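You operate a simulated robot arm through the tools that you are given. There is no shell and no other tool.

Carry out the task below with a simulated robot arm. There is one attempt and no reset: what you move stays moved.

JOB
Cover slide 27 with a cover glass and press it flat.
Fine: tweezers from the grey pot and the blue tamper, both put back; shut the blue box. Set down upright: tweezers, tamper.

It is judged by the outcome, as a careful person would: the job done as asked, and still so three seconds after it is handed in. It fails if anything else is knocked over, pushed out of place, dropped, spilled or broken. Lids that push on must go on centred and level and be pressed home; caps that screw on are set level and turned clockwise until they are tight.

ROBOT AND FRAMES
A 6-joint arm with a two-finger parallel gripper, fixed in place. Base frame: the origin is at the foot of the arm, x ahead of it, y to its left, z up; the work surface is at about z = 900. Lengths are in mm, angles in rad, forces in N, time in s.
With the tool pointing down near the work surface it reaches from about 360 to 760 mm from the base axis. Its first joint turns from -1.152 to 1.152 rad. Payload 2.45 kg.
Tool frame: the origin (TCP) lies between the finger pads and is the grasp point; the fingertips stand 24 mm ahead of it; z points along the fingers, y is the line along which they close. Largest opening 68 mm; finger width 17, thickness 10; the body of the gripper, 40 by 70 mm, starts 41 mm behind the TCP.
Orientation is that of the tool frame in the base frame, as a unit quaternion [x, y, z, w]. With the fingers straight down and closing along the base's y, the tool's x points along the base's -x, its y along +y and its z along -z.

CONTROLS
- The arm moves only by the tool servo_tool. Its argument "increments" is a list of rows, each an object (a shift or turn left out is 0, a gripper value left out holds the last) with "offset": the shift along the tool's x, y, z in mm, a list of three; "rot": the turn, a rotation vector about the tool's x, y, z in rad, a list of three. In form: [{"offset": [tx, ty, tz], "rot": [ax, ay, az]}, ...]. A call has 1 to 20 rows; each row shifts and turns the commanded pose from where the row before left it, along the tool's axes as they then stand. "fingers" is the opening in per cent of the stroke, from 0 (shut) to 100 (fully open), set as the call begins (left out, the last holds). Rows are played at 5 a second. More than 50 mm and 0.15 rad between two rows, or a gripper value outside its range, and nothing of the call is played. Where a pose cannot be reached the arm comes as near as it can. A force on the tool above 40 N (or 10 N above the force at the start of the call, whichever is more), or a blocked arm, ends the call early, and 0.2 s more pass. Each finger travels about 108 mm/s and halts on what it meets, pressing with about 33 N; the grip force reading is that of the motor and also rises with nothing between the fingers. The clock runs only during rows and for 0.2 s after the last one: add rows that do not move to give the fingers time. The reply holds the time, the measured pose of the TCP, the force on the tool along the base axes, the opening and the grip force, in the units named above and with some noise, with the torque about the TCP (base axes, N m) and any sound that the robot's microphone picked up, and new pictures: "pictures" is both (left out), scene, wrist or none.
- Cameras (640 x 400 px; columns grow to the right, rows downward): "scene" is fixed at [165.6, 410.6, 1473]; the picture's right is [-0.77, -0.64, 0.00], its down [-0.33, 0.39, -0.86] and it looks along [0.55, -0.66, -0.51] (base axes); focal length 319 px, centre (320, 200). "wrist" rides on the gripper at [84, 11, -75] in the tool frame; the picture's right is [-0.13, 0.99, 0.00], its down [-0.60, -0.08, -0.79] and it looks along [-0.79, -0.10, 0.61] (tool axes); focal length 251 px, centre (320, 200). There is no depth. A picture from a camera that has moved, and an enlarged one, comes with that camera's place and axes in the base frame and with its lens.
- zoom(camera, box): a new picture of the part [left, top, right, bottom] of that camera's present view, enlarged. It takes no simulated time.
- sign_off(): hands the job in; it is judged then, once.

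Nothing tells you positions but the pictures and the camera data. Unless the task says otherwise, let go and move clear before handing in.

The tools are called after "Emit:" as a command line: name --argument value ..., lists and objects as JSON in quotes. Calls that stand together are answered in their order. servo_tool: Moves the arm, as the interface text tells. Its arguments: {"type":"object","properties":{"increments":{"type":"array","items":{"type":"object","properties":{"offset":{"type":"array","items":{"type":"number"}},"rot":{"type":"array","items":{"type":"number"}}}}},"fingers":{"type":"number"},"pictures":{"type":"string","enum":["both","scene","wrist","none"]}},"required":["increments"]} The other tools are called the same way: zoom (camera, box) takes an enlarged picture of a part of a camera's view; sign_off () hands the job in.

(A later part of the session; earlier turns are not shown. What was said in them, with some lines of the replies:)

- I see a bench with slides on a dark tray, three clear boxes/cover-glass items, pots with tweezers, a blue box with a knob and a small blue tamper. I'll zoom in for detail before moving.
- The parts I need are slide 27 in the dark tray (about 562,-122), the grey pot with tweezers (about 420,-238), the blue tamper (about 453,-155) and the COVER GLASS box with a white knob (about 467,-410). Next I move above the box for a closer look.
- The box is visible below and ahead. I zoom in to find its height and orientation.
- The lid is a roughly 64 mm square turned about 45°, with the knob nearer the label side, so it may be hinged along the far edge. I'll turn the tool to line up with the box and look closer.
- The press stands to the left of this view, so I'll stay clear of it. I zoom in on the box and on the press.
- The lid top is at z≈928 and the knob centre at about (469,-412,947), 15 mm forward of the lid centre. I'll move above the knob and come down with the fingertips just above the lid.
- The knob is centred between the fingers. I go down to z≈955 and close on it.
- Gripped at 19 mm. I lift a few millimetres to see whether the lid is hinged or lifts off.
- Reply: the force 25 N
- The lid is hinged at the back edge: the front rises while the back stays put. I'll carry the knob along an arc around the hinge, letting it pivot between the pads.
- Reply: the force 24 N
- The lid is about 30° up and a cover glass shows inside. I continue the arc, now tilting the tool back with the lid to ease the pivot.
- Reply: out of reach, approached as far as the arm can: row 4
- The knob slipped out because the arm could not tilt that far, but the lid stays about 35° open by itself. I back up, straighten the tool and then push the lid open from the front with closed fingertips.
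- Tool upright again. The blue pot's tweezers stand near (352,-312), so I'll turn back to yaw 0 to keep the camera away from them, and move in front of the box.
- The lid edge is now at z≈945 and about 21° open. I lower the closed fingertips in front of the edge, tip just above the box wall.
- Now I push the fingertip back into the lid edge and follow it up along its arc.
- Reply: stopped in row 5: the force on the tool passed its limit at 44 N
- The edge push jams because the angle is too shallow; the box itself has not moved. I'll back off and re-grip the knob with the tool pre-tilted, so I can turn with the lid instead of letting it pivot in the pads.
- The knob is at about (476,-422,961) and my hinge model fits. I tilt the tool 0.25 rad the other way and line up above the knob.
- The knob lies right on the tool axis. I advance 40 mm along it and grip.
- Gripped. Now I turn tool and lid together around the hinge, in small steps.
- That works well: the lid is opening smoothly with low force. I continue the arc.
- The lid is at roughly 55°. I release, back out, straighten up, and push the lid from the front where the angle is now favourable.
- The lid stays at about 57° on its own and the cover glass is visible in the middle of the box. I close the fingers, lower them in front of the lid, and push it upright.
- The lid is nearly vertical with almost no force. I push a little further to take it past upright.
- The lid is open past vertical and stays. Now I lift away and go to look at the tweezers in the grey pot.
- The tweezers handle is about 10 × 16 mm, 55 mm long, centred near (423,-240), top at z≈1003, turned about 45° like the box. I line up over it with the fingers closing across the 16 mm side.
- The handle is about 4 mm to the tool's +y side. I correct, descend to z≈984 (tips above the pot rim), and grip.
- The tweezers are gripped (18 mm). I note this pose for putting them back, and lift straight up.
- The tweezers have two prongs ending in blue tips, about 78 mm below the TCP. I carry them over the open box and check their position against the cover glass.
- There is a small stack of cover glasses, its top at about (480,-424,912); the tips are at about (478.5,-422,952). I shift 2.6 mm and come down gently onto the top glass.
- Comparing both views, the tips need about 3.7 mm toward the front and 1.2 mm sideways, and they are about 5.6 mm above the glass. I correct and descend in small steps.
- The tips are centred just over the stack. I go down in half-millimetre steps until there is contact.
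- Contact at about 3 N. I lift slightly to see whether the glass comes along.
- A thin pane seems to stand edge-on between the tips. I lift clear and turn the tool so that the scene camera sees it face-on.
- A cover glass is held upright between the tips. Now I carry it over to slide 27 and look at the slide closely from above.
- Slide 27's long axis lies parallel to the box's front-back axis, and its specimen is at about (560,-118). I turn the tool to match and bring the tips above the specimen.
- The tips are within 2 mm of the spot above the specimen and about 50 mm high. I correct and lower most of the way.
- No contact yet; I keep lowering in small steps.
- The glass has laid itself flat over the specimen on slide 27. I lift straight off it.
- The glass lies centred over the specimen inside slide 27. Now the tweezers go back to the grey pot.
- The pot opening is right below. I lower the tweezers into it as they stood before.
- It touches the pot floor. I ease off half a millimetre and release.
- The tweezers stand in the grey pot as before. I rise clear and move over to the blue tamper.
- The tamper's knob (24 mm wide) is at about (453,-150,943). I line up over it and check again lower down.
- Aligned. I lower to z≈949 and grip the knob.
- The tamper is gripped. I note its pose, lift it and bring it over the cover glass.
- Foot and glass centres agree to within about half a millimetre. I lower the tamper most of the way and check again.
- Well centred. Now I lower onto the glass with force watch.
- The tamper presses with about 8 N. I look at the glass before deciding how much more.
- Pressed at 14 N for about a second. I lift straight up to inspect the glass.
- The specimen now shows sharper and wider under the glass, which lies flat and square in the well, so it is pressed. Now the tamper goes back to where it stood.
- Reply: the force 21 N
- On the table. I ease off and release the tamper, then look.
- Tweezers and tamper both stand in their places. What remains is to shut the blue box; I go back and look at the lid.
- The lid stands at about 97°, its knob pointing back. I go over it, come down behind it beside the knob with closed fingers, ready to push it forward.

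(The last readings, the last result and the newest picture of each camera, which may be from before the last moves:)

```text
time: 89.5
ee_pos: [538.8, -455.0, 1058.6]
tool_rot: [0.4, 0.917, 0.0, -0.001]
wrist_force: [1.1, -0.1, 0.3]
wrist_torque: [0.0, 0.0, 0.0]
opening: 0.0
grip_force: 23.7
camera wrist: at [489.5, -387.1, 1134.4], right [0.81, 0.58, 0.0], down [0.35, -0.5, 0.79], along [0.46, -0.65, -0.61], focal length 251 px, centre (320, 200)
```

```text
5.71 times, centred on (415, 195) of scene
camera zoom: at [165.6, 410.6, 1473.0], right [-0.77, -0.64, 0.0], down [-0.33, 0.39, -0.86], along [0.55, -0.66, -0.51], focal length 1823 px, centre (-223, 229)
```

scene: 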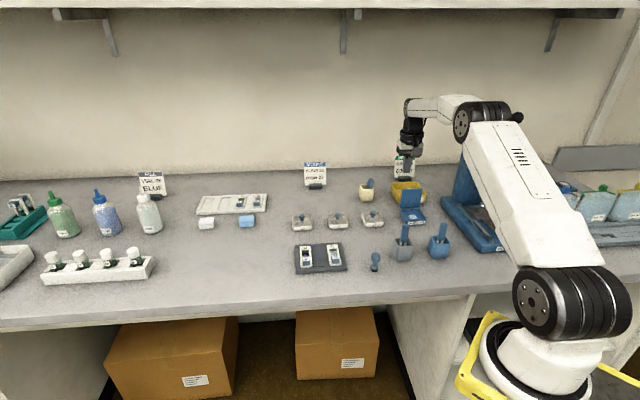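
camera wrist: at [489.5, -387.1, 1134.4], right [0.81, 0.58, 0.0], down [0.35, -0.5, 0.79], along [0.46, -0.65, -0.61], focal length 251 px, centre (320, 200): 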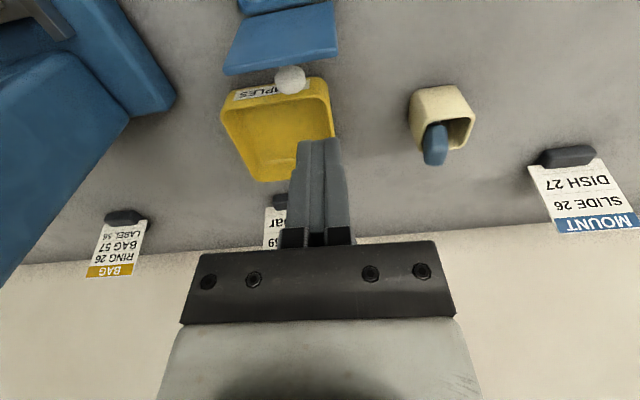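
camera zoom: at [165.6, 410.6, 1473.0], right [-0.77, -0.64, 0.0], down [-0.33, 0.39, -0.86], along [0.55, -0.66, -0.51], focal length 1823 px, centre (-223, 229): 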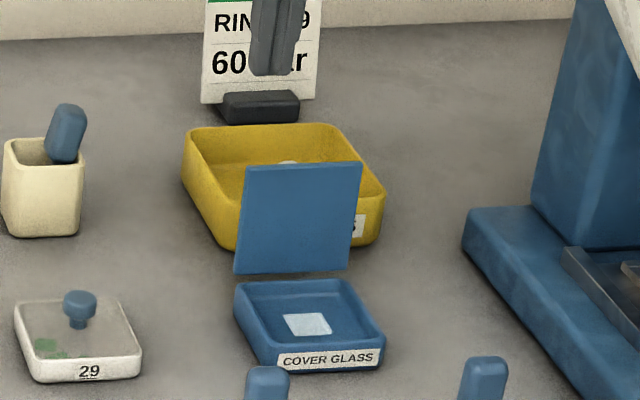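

The knob sits at v≈0.7, so I shift another 4 mm away from it before lowering behind the lid.

Emit:
servo_tool --increments '[{"offset": [0, 4.2, 10]}, {"offset": [0, 0, 35]}, {"offset": [0, 0, 32]}, {}]' --pictures "both"

Emit:
zoom --camera "scene" --box '[380, 160, 450, 230]'

Emit:
zoom --camera "wrist" --box '[200, 60, 420, 220]'

```text
time: 90.5
ee_pos: [543.2, -451.6, 982.8]
tool_rot: [0.4, 0.917, 0.0, 0.0]
wrist_force: [-0.9, 0.2, -0.4]
wrist_torque: [-0.01, -0.01, -0.05]
opening: 0.1
grip_force: 23.8
camera wrist: at [493.6, -383.0, 1058.5], right [0.81, 0.58, 0.0], down [0.35, -0.5, 0.79], along [0.46, -0.65, -0.61], focal length 251 px, centre (320, 200)
```

scene: 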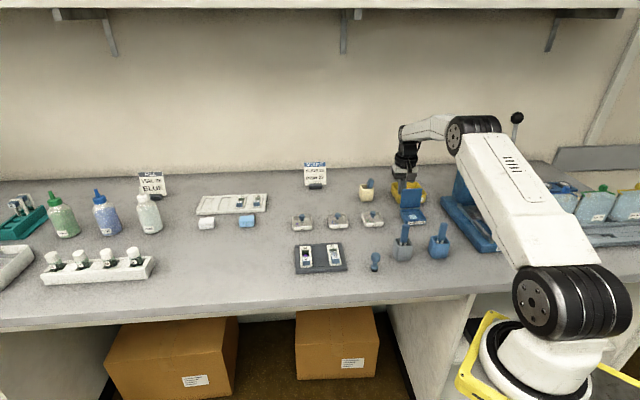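
wrist: 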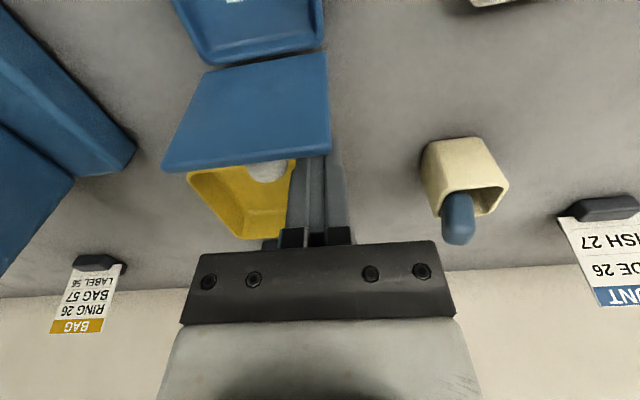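

```text
5.71 times, centred on (415, 195) of scene
camera zoom: at [165.6, 410.6, 1473.0], right [-0.77, -0.64, 0.0], down [-0.33, 0.39, -0.86], along [0.55, -0.66, -0.51], focal length 1823 px, centre (-223, 229)
```

zoom: 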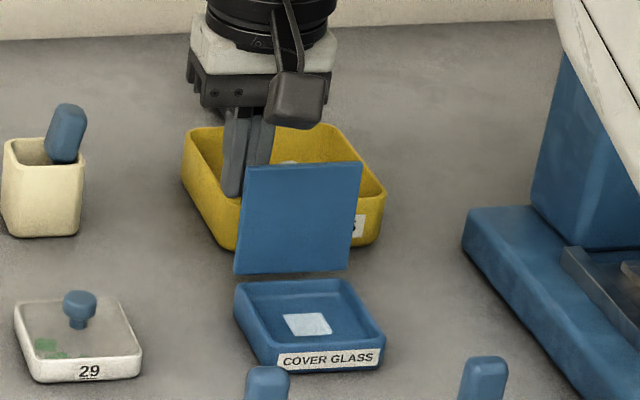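

```text
2.50 times, centred on (310, 140) of wrist
camera zoom: at [493.6, -383.0, 1058.5], right [0.81, 0.58, 0.0], down [0.35, -0.5, 0.79], along [0.46, -0.65, -0.61], focal length 629 px, centre (345, 350)
```

zoom: 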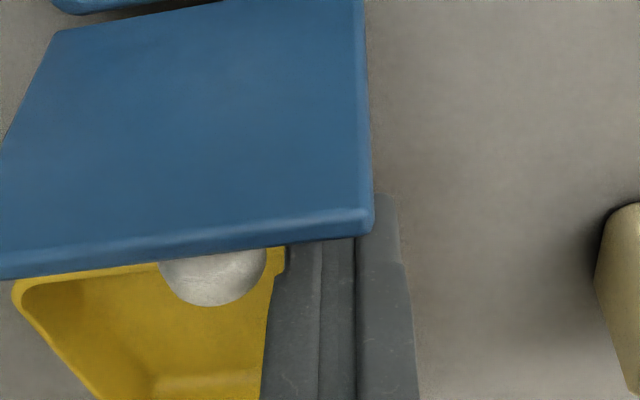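

The fingers are behind the lid, clear of the knob. I push forward gently, watching the force.

Emit:
servo_tool --increments '[{"offset": [6, 0, -1]}, {"offset": [6, 0, -1]}, {"offset": [6, 0, -1]}, {"offset": [6, 0, -1]}, {"offset": [6, 0, -1]}, {"offset": [6, 0, 0]}, {}]' --pictures "both"

Emit:
zoom --camera "scene" --box '[380, 160, 450, 230]'

```text
time: 92.1
ee_pos: [518.7, -423.9, 987.8]
tool_rot: [0.4, 0.917, -0.001, 0.0]
wrist_force: [0.1, -0.3, -0.5]
wrist_torque: [-0.02, -0.01, -0.03]
opening: 0.0
grip_force: 23.9
camera wrist: at [468.8, -355.3, 1063.8], right [0.81, 0.58, 0.0], down [0.35, -0.5, 0.79], along [0.46, -0.65, -0.61], focal length 251 px, centre (320, 200)
```

scene: 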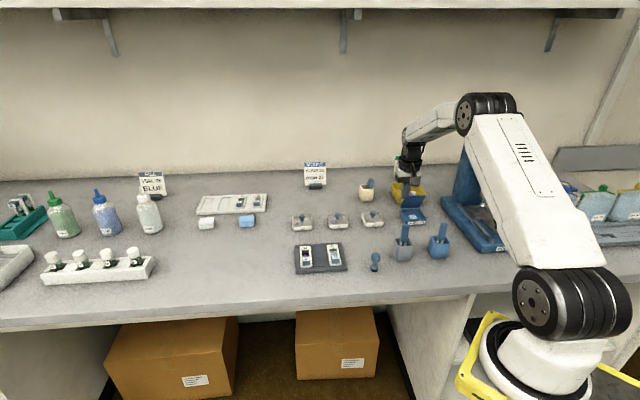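
wrist: 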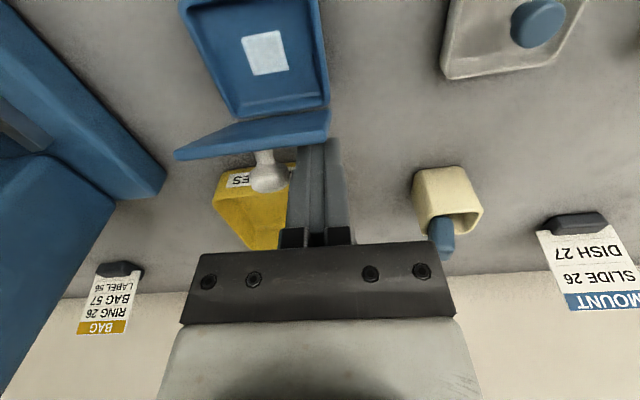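

```text
5.71 times, centred on (415, 195) of scene
camera zoom: at [165.6, 410.6, 1473.0], right [-0.77, -0.64, 0.0], down [-0.33, 0.39, -0.86], along [0.55, -0.66, -0.51], focal length 1823 px, centre (-223, 229)
```

zoom: 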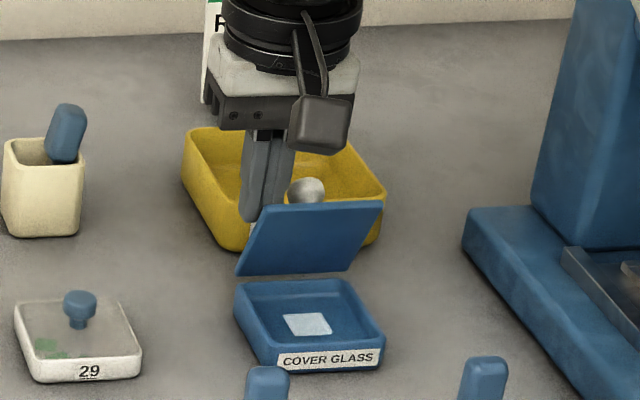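

The lid follows nicely, now about 65°. I continue forward and down along its arc.

Emit:
servo_tool --increments '[{"offset": [6.6, -1, 1.8]}, {"offset": [3.8, -1, 2.5]}, {"offset": [3.8, 0, 2.5]}, {"offset": [4.4, 0, 4]}, {"offset": [4, 0, 4.3]}, {}]' --pictures "both"

Emit:
zoom --camera "scene" --box '[380, 160, 450, 230]'

```text
time: 93.5
ee_pos: [502.3, -409.1, 974.1]
tool_rot: [0.399, 0.917, 0.0, 0.001]
wrist_force: [0.0, -0.5, -1.2]
wrist_torque: [-0.01, 0.02, 0.01]
opening: 0.0
grip_force: 23.2
camera wrist: at [452.1, -340.6, 1048.8], right [0.81, 0.58, 0.0], down [0.35, -0.5, 0.79], along [0.46, -0.65, -0.61], focal length 251 px, centre (320, 200)
```

scene: 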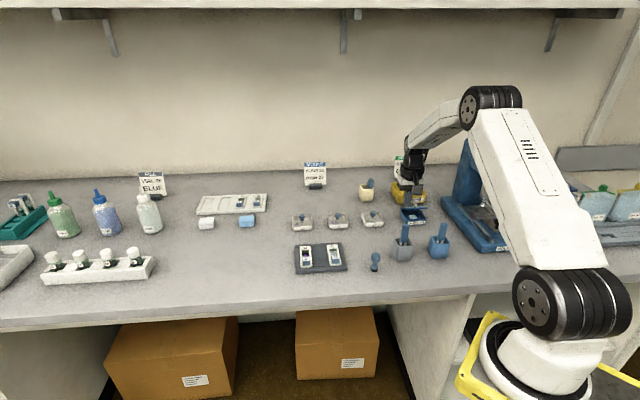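
wrist: 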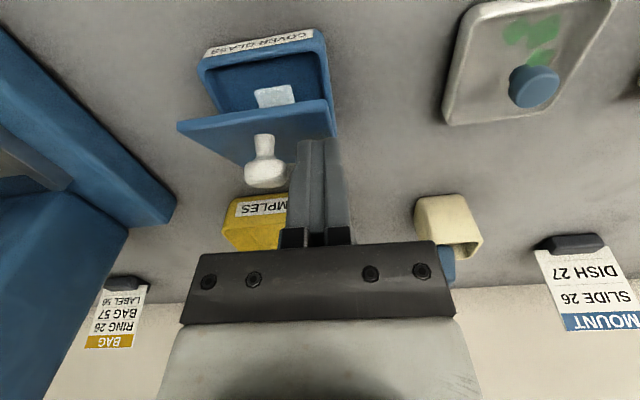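

```text
5.71 times, centred on (415, 195) of scene
camera zoom: at [165.6, 410.6, 1473.0], right [-0.77, -0.64, 0.0], down [-0.33, 0.39, -0.86], along [0.55, -0.66, -0.51], focal length 1823 px, centre (-223, 229)
```

zoom: 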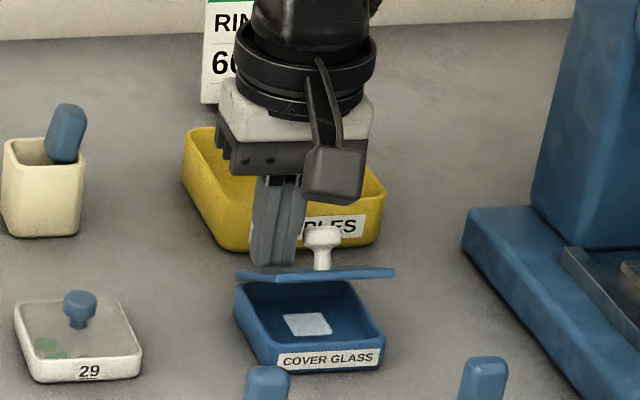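

Emit:
servo_tool --increments '[{"offset": [3, -1, 5]}, {"offset": [3, -1, 5.3]}, {"offset": [1.5, 0, 4]}, {"offset": [1, 0, 3.4]}, {}]' --pictures "both"

Emit:
zoom --camera "scene" --box '[380, 170, 450, 240]'

```text
time: 94.7
ee_pos: [492.7, -405.1, 953.9]
tool_rot: [0.399, 0.917, 0.001, -0.001]
wrist_force: [-0.5, 0.3, 0.1]
wrist_torque: [0.01, 0.0, -0.01]
opening: 0.1
grip_force: 23.4
camera wrist: at [444.4, -336.2, 1030.6], right [0.81, 0.58, 0.0], down [0.35, -0.5, 0.79], along [0.46, -0.65, -0.61], focal length 251 px, centre (320, 200)
```

scene: 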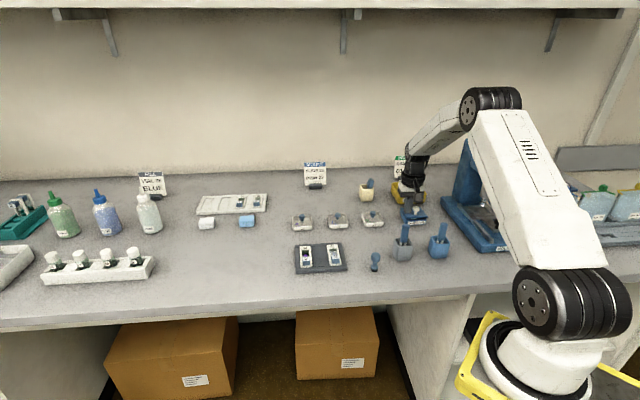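
wrist: 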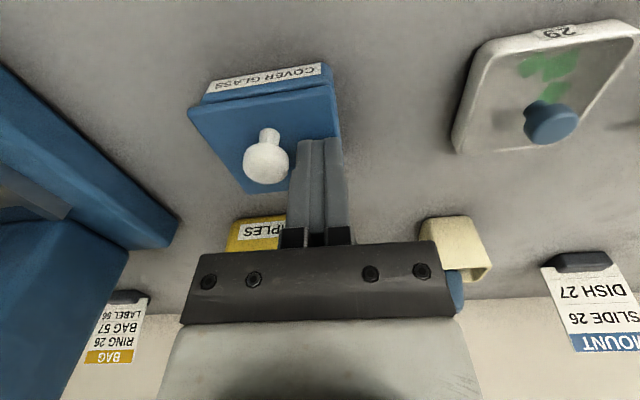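

```text
5.71 times, centred on (415, 205) of scene
camera zoom: at [165.6, 410.6, 1473.0], right [-0.77, -0.64, 0.0], down [-0.33, 0.39, -0.86], along [0.55, -0.66, -0.51], focal length 1823 px, centre (-223, 171)
```

zoom: 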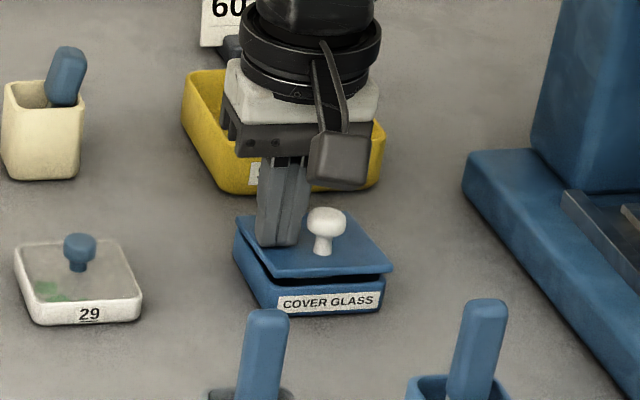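

Nearly shut. I press down in small steps until the lid seats.

Emit:
servo_tool --increments '[{"offset": [0, 0, 1]}, {"offset": [0, 0, 1]}, {}]' --pictures "none"

Emit:
servo_tool --increments '[{"offset": [0, 0, 0.8]}, {}]' --pictures "none"

Emit:
servo_tool --increments '[{"offset": [0, 0, 0.8]}, {}]' --pictures "wrist"

Emit:
zoom --camera "scene" --box '[390, 190, 440, 240]'

```text
time: 95.5
ee_pos: [494.1, -405.0, 952.4]
tool_rot: [0.4, 0.917, 0.0, -0.001]
wrist_force: [0.0, 0.2, 0.5]
wrist_torque: [0.02, -0.01, -0.02]
opening: 0.1
grip_force: 23.7
```

```text
time: 96.1
ee_pos: [494.3, -405.2, 951.1]
tool_rot: [0.4, 0.917, 0.0, 0.0]
wrist_force: [0.2, 0.1, -0.2]
wrist_torque: [-0.01, -0.03, 0.01]
opening: 0.0
grip_force: 23.6
```

```text
time: 96.7
ee_pos: [493.7, -405.7, 951.0]
tool_rot: [0.398, 0.917, 0.0, 0.0]
wrist_force: [0.4, -0.4, -1.0]
wrist_torque: [-0.01, 0.01, -0.02]
opening: 0.2
grip_force: 23.3
camera wrist: at [444.7, -336.3, 1026.8], right [0.81, 0.58, 0.0], down [0.35, -0.5, 0.79], along [0.46, -0.65, -0.61], focal length 251 px, centre (320, 200)
```

wrist: 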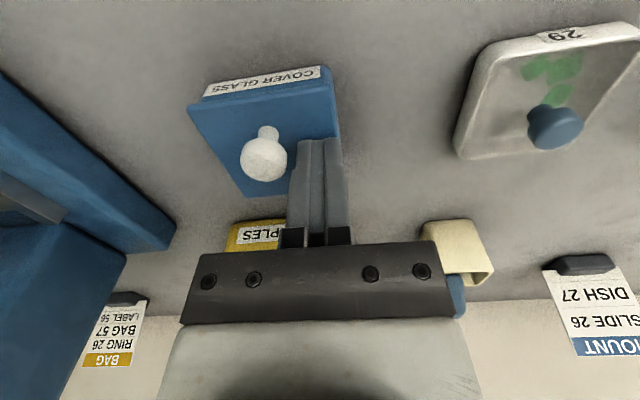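

```text
8.00 times, centred on (415, 215) of scene
camera zoom: at [165.6, 410.6, 1473.0], right [-0.77, -0.64, 0.0], down [-0.33, 0.39, -0.86], along [0.55, -0.66, -0.51], focal length 2552 px, centre (-440, 80)
```

zoom: 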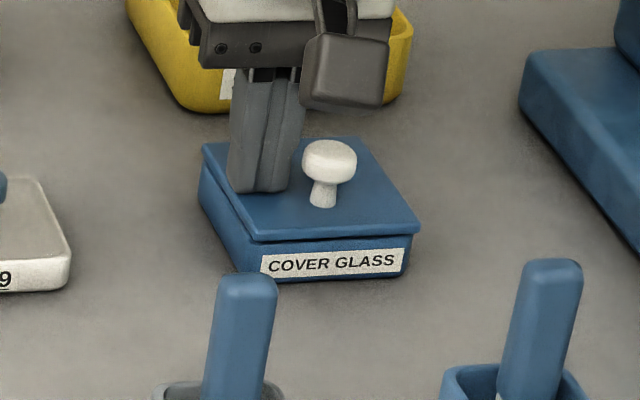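

Emit:
servo_tool --increments '[{"offset": [0, 0, 0.7]}, {}]' --pictures "none"

Emit:
servo_tool --increments '[{"offset": [0, 0, 0.7]}, {}]' --pictures "none"

Emit:
servo_tool --increments '[{"offset": [0, 0, 0.7]}, {}]' --pictures "none"

Emit:
zoom --camera "scene" --box '[390, 190, 440, 240]'

```text
time: 97.3
ee_pos: [493.3, -404.5, 950.5]
tool_rot: [0.399, 0.917, 0.0, 0.0]
wrist_force: [0.5, -0.1, -0.7]
wrist_torque: [0.02, 0.0, -0.01]
opening: 0.0
grip_force: 23.2
```

```text
time: 97.9
ee_pos: [493.6, -406.4, 949.8]
tool_rot: [0.4, 0.917, 0.0, 0.0]
wrist_force: [-0.7, 0.7, 2.1]
wrist_torque: [-0.03, 0.03, 0.01]
opening: 0.0
grip_force: 24.0
```

```text
time: 98.5
ee_pos: [494.0, -405.0, 950.2]
tool_rot: [0.4, 0.916, 0.0, 0.001]
wrist_force: [1.1, 1.5, 6.7]
wrist_torque: [0.04, -0.1, -0.01]
opening: 0.0
grip_force: 24.0
```

```text
8.00 times, centred on (415, 215) of scene
camera zoom: at [165.5, 410.7, 1472.9], right [-0.77, -0.64, 0.0], down [-0.33, 0.39, -0.86], along [0.55, -0.66, -0.51], focal length 2552 px, centre (-440, 80)
```

zoom: 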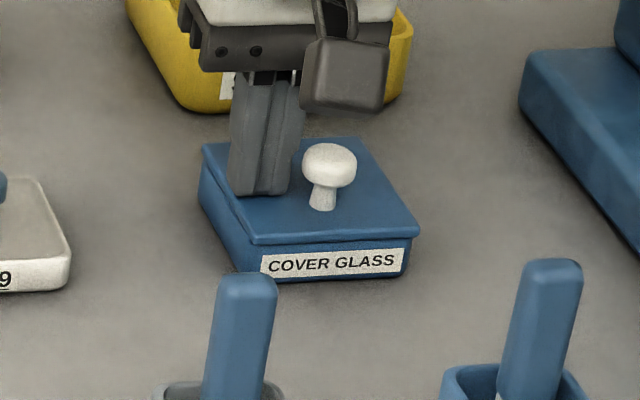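

It now seats with rising force. One firmer push, then I rise clear and inspect.

Emit:
servo_tool --increments '[{"offset": [0, 0, 0.6]}, {"offset": [0, 0, 0.3]}, {}, {}]' --pictures "none"

Emit:
servo_tool --increments '[{"offset": [0, 0, -5]}, {"offset": [0, 0, -40]}, {"offset": [0, 0, -50]}, {"offset": [0, 0, -40]}, {"offset": [30, 20, -20]}, {}]' --pictures "both"

Emit:
zoom --camera "scene" --box '[380, 190, 460, 270]'

Emit:
zoom --camera "wrist" --box '[220, 0, 420, 150]'

Emit:
zoom --camera "scene" --box '[280, 150, 480, 280]'

```text
time: 99.5
ee_pos: [493.7, -405.3, 949.9]
tool_rot: [0.399, 0.917, -0.001, 0.0]
wrist_force: [-0.9, 3.4, 19.9]
wrist_torque: [-0.05, -0.1, 0.03]
opening: 0.0
grip_force: 23.3
```

```text
time: 100.9
ee_pos: [488.3, -369.3, 1102.0]
tool_rot: [0.399, 0.917, 0.0, 0.0]
wrist_force: [-0.2, 1.0, 0.0]
wrist_torque: [-0.02, 0.01, 0.01]
opening: 0.2
grip_force: 23.7
camera wrist: at [438.9, -300.8, 1178.2], right [0.81, 0.58, 0.0], down [0.35, -0.5, 0.79], along [0.46, -0.65, -0.61], focal length 251 px, centre (320, 200)
```

scene: 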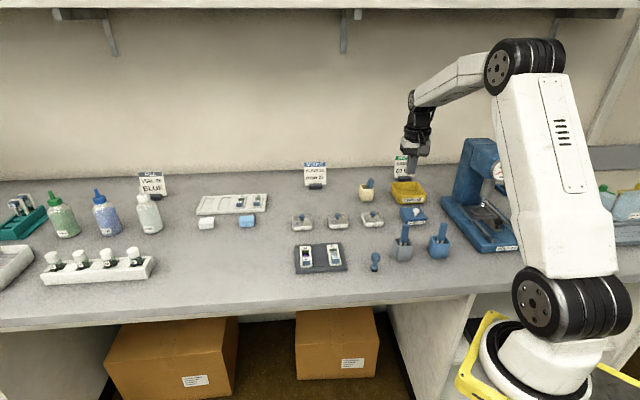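
wrist: 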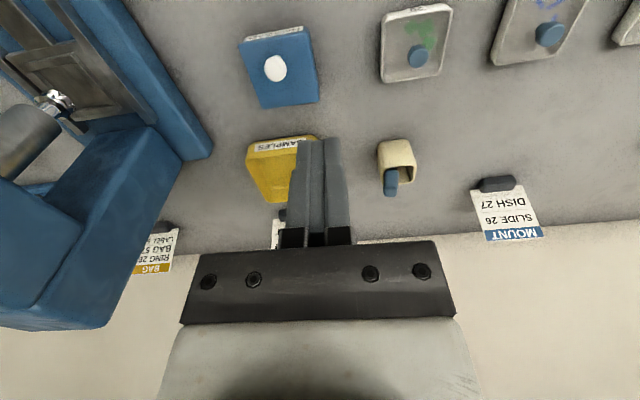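

```text
5.00 times, centred on (420, 230) of scene
camera zoom: at [165.6, 410.6, 1473.0], right [-0.77, -0.64, 0.0], down [-0.33, 0.39, -0.86], along [0.55, -0.66, -0.51], focal length 1595 px, centre (-180, 50)
```

zoom: 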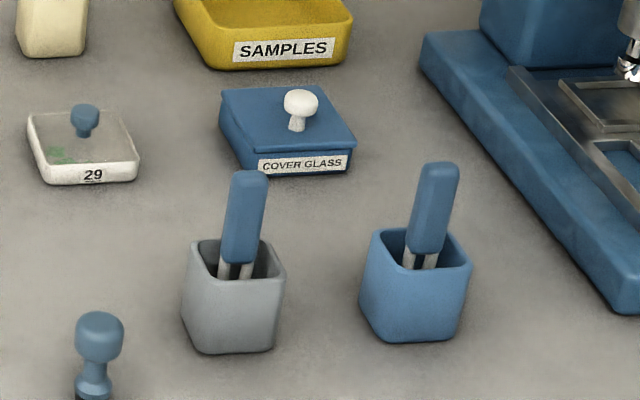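

```text
2.67 times, centred on (320, 75) of wrist
camera zoom: at [438.9, -300.8, 1178.2], right [0.81, 0.58, 0.0], down [0.35, -0.5, 0.79], along [0.46, -0.65, -0.61], focal length 670 px, centre (320, 533)
```

zoom: 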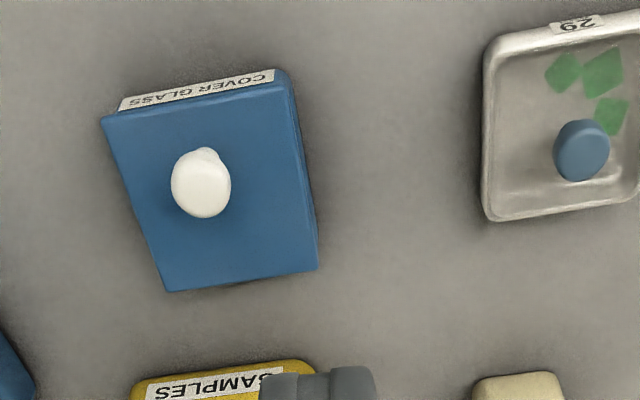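

```text
3.08 times, centred on (380, 215) of scene
camera zoom: at [165.6, 410.6, 1473.0], right [-0.77, -0.64, 0.0], down [-0.33, 0.39, -0.86], along [0.55, -0.66, -0.51], focal length 982 px, centre (135, 154)
```

zoom: 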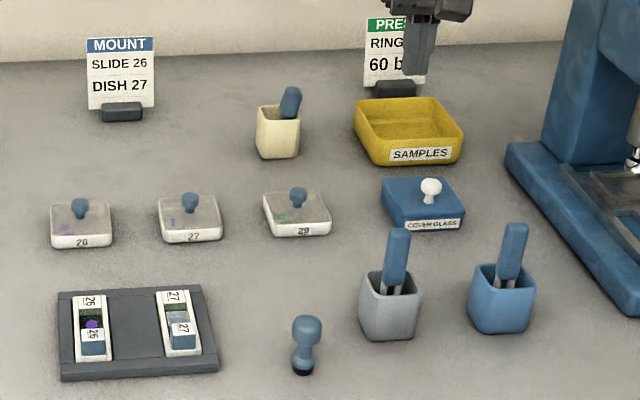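

The box is shut exactly as at the start and everything stands in its original place. One last look at the slide.

Emit:
zoom --camera "scene" --box '[325, 235, 355, 265]'

Emit:
zoom --camera "scene" --box '[345, 200, 445, 280]'

```text
13.33 times, centred on (340, 250) of scene
camera zoom: at [165.6, 410.6, 1473.0], right [-0.77, -0.64, 0.0], down [-0.33, 0.39, -0.86], along [0.55, -0.66, -0.51], focal length 4253 px, centre (53, -467)
```

zoom: 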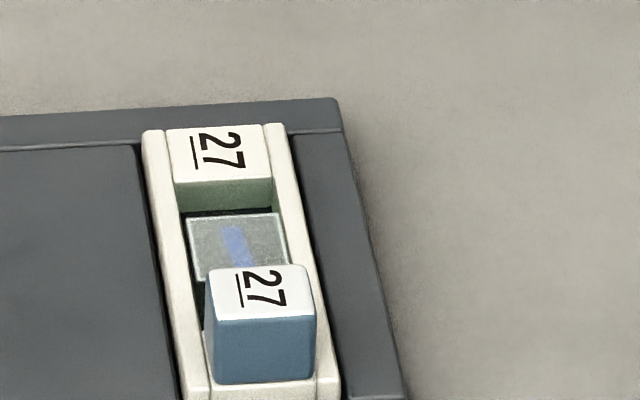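

```text
5.00 times, centred on (395, 240) of scene
camera zoom: at [165.6, 410.6, 1473.0], right [-0.77, -0.64, 0.0], down [-0.33, 0.39, -0.86], along [0.55, -0.66, -0.51], focal length 1595 px, centre (-55, 0)
```

zoom: 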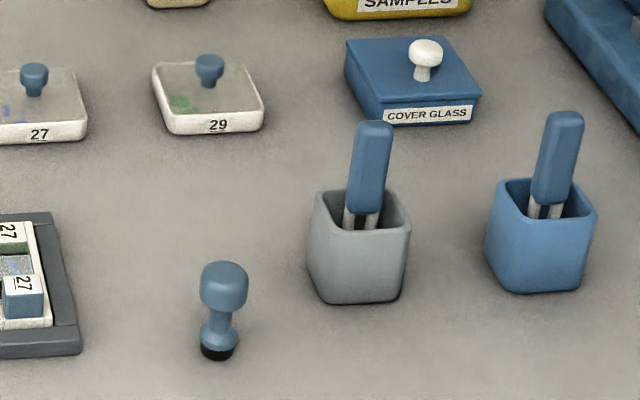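

Slide 27 is covered and pressed flat. The tweezers stand in the grey pot, the tamper stands upright in its place, the blue box is shut, and the arm is clear, so I hand in.

Emit:
sign_off

```text
The job is handed in.
```

Slide 27 now has a cover glass lying flat over its specimen. I pressed it with the blue tamper at about 14 N for roughly a second. The specimen looks wider and sharper than before pressing, which I took as the sign that the glass had seated.

- **Tweezers:** back upright in the grey pot.
- **Tamper:** back upright where it stood.
- **Blue box:** shut. The lid looks just as it did at the start.
- **Everything else:** nothing looked moved or knocked over in the last pictures, and the arm is clear of the bench items.

Opening the lid took three tries. The knob slipped out of the fingers once, and one push on the lid edge jammed at 44 N. The box did not shift either time.
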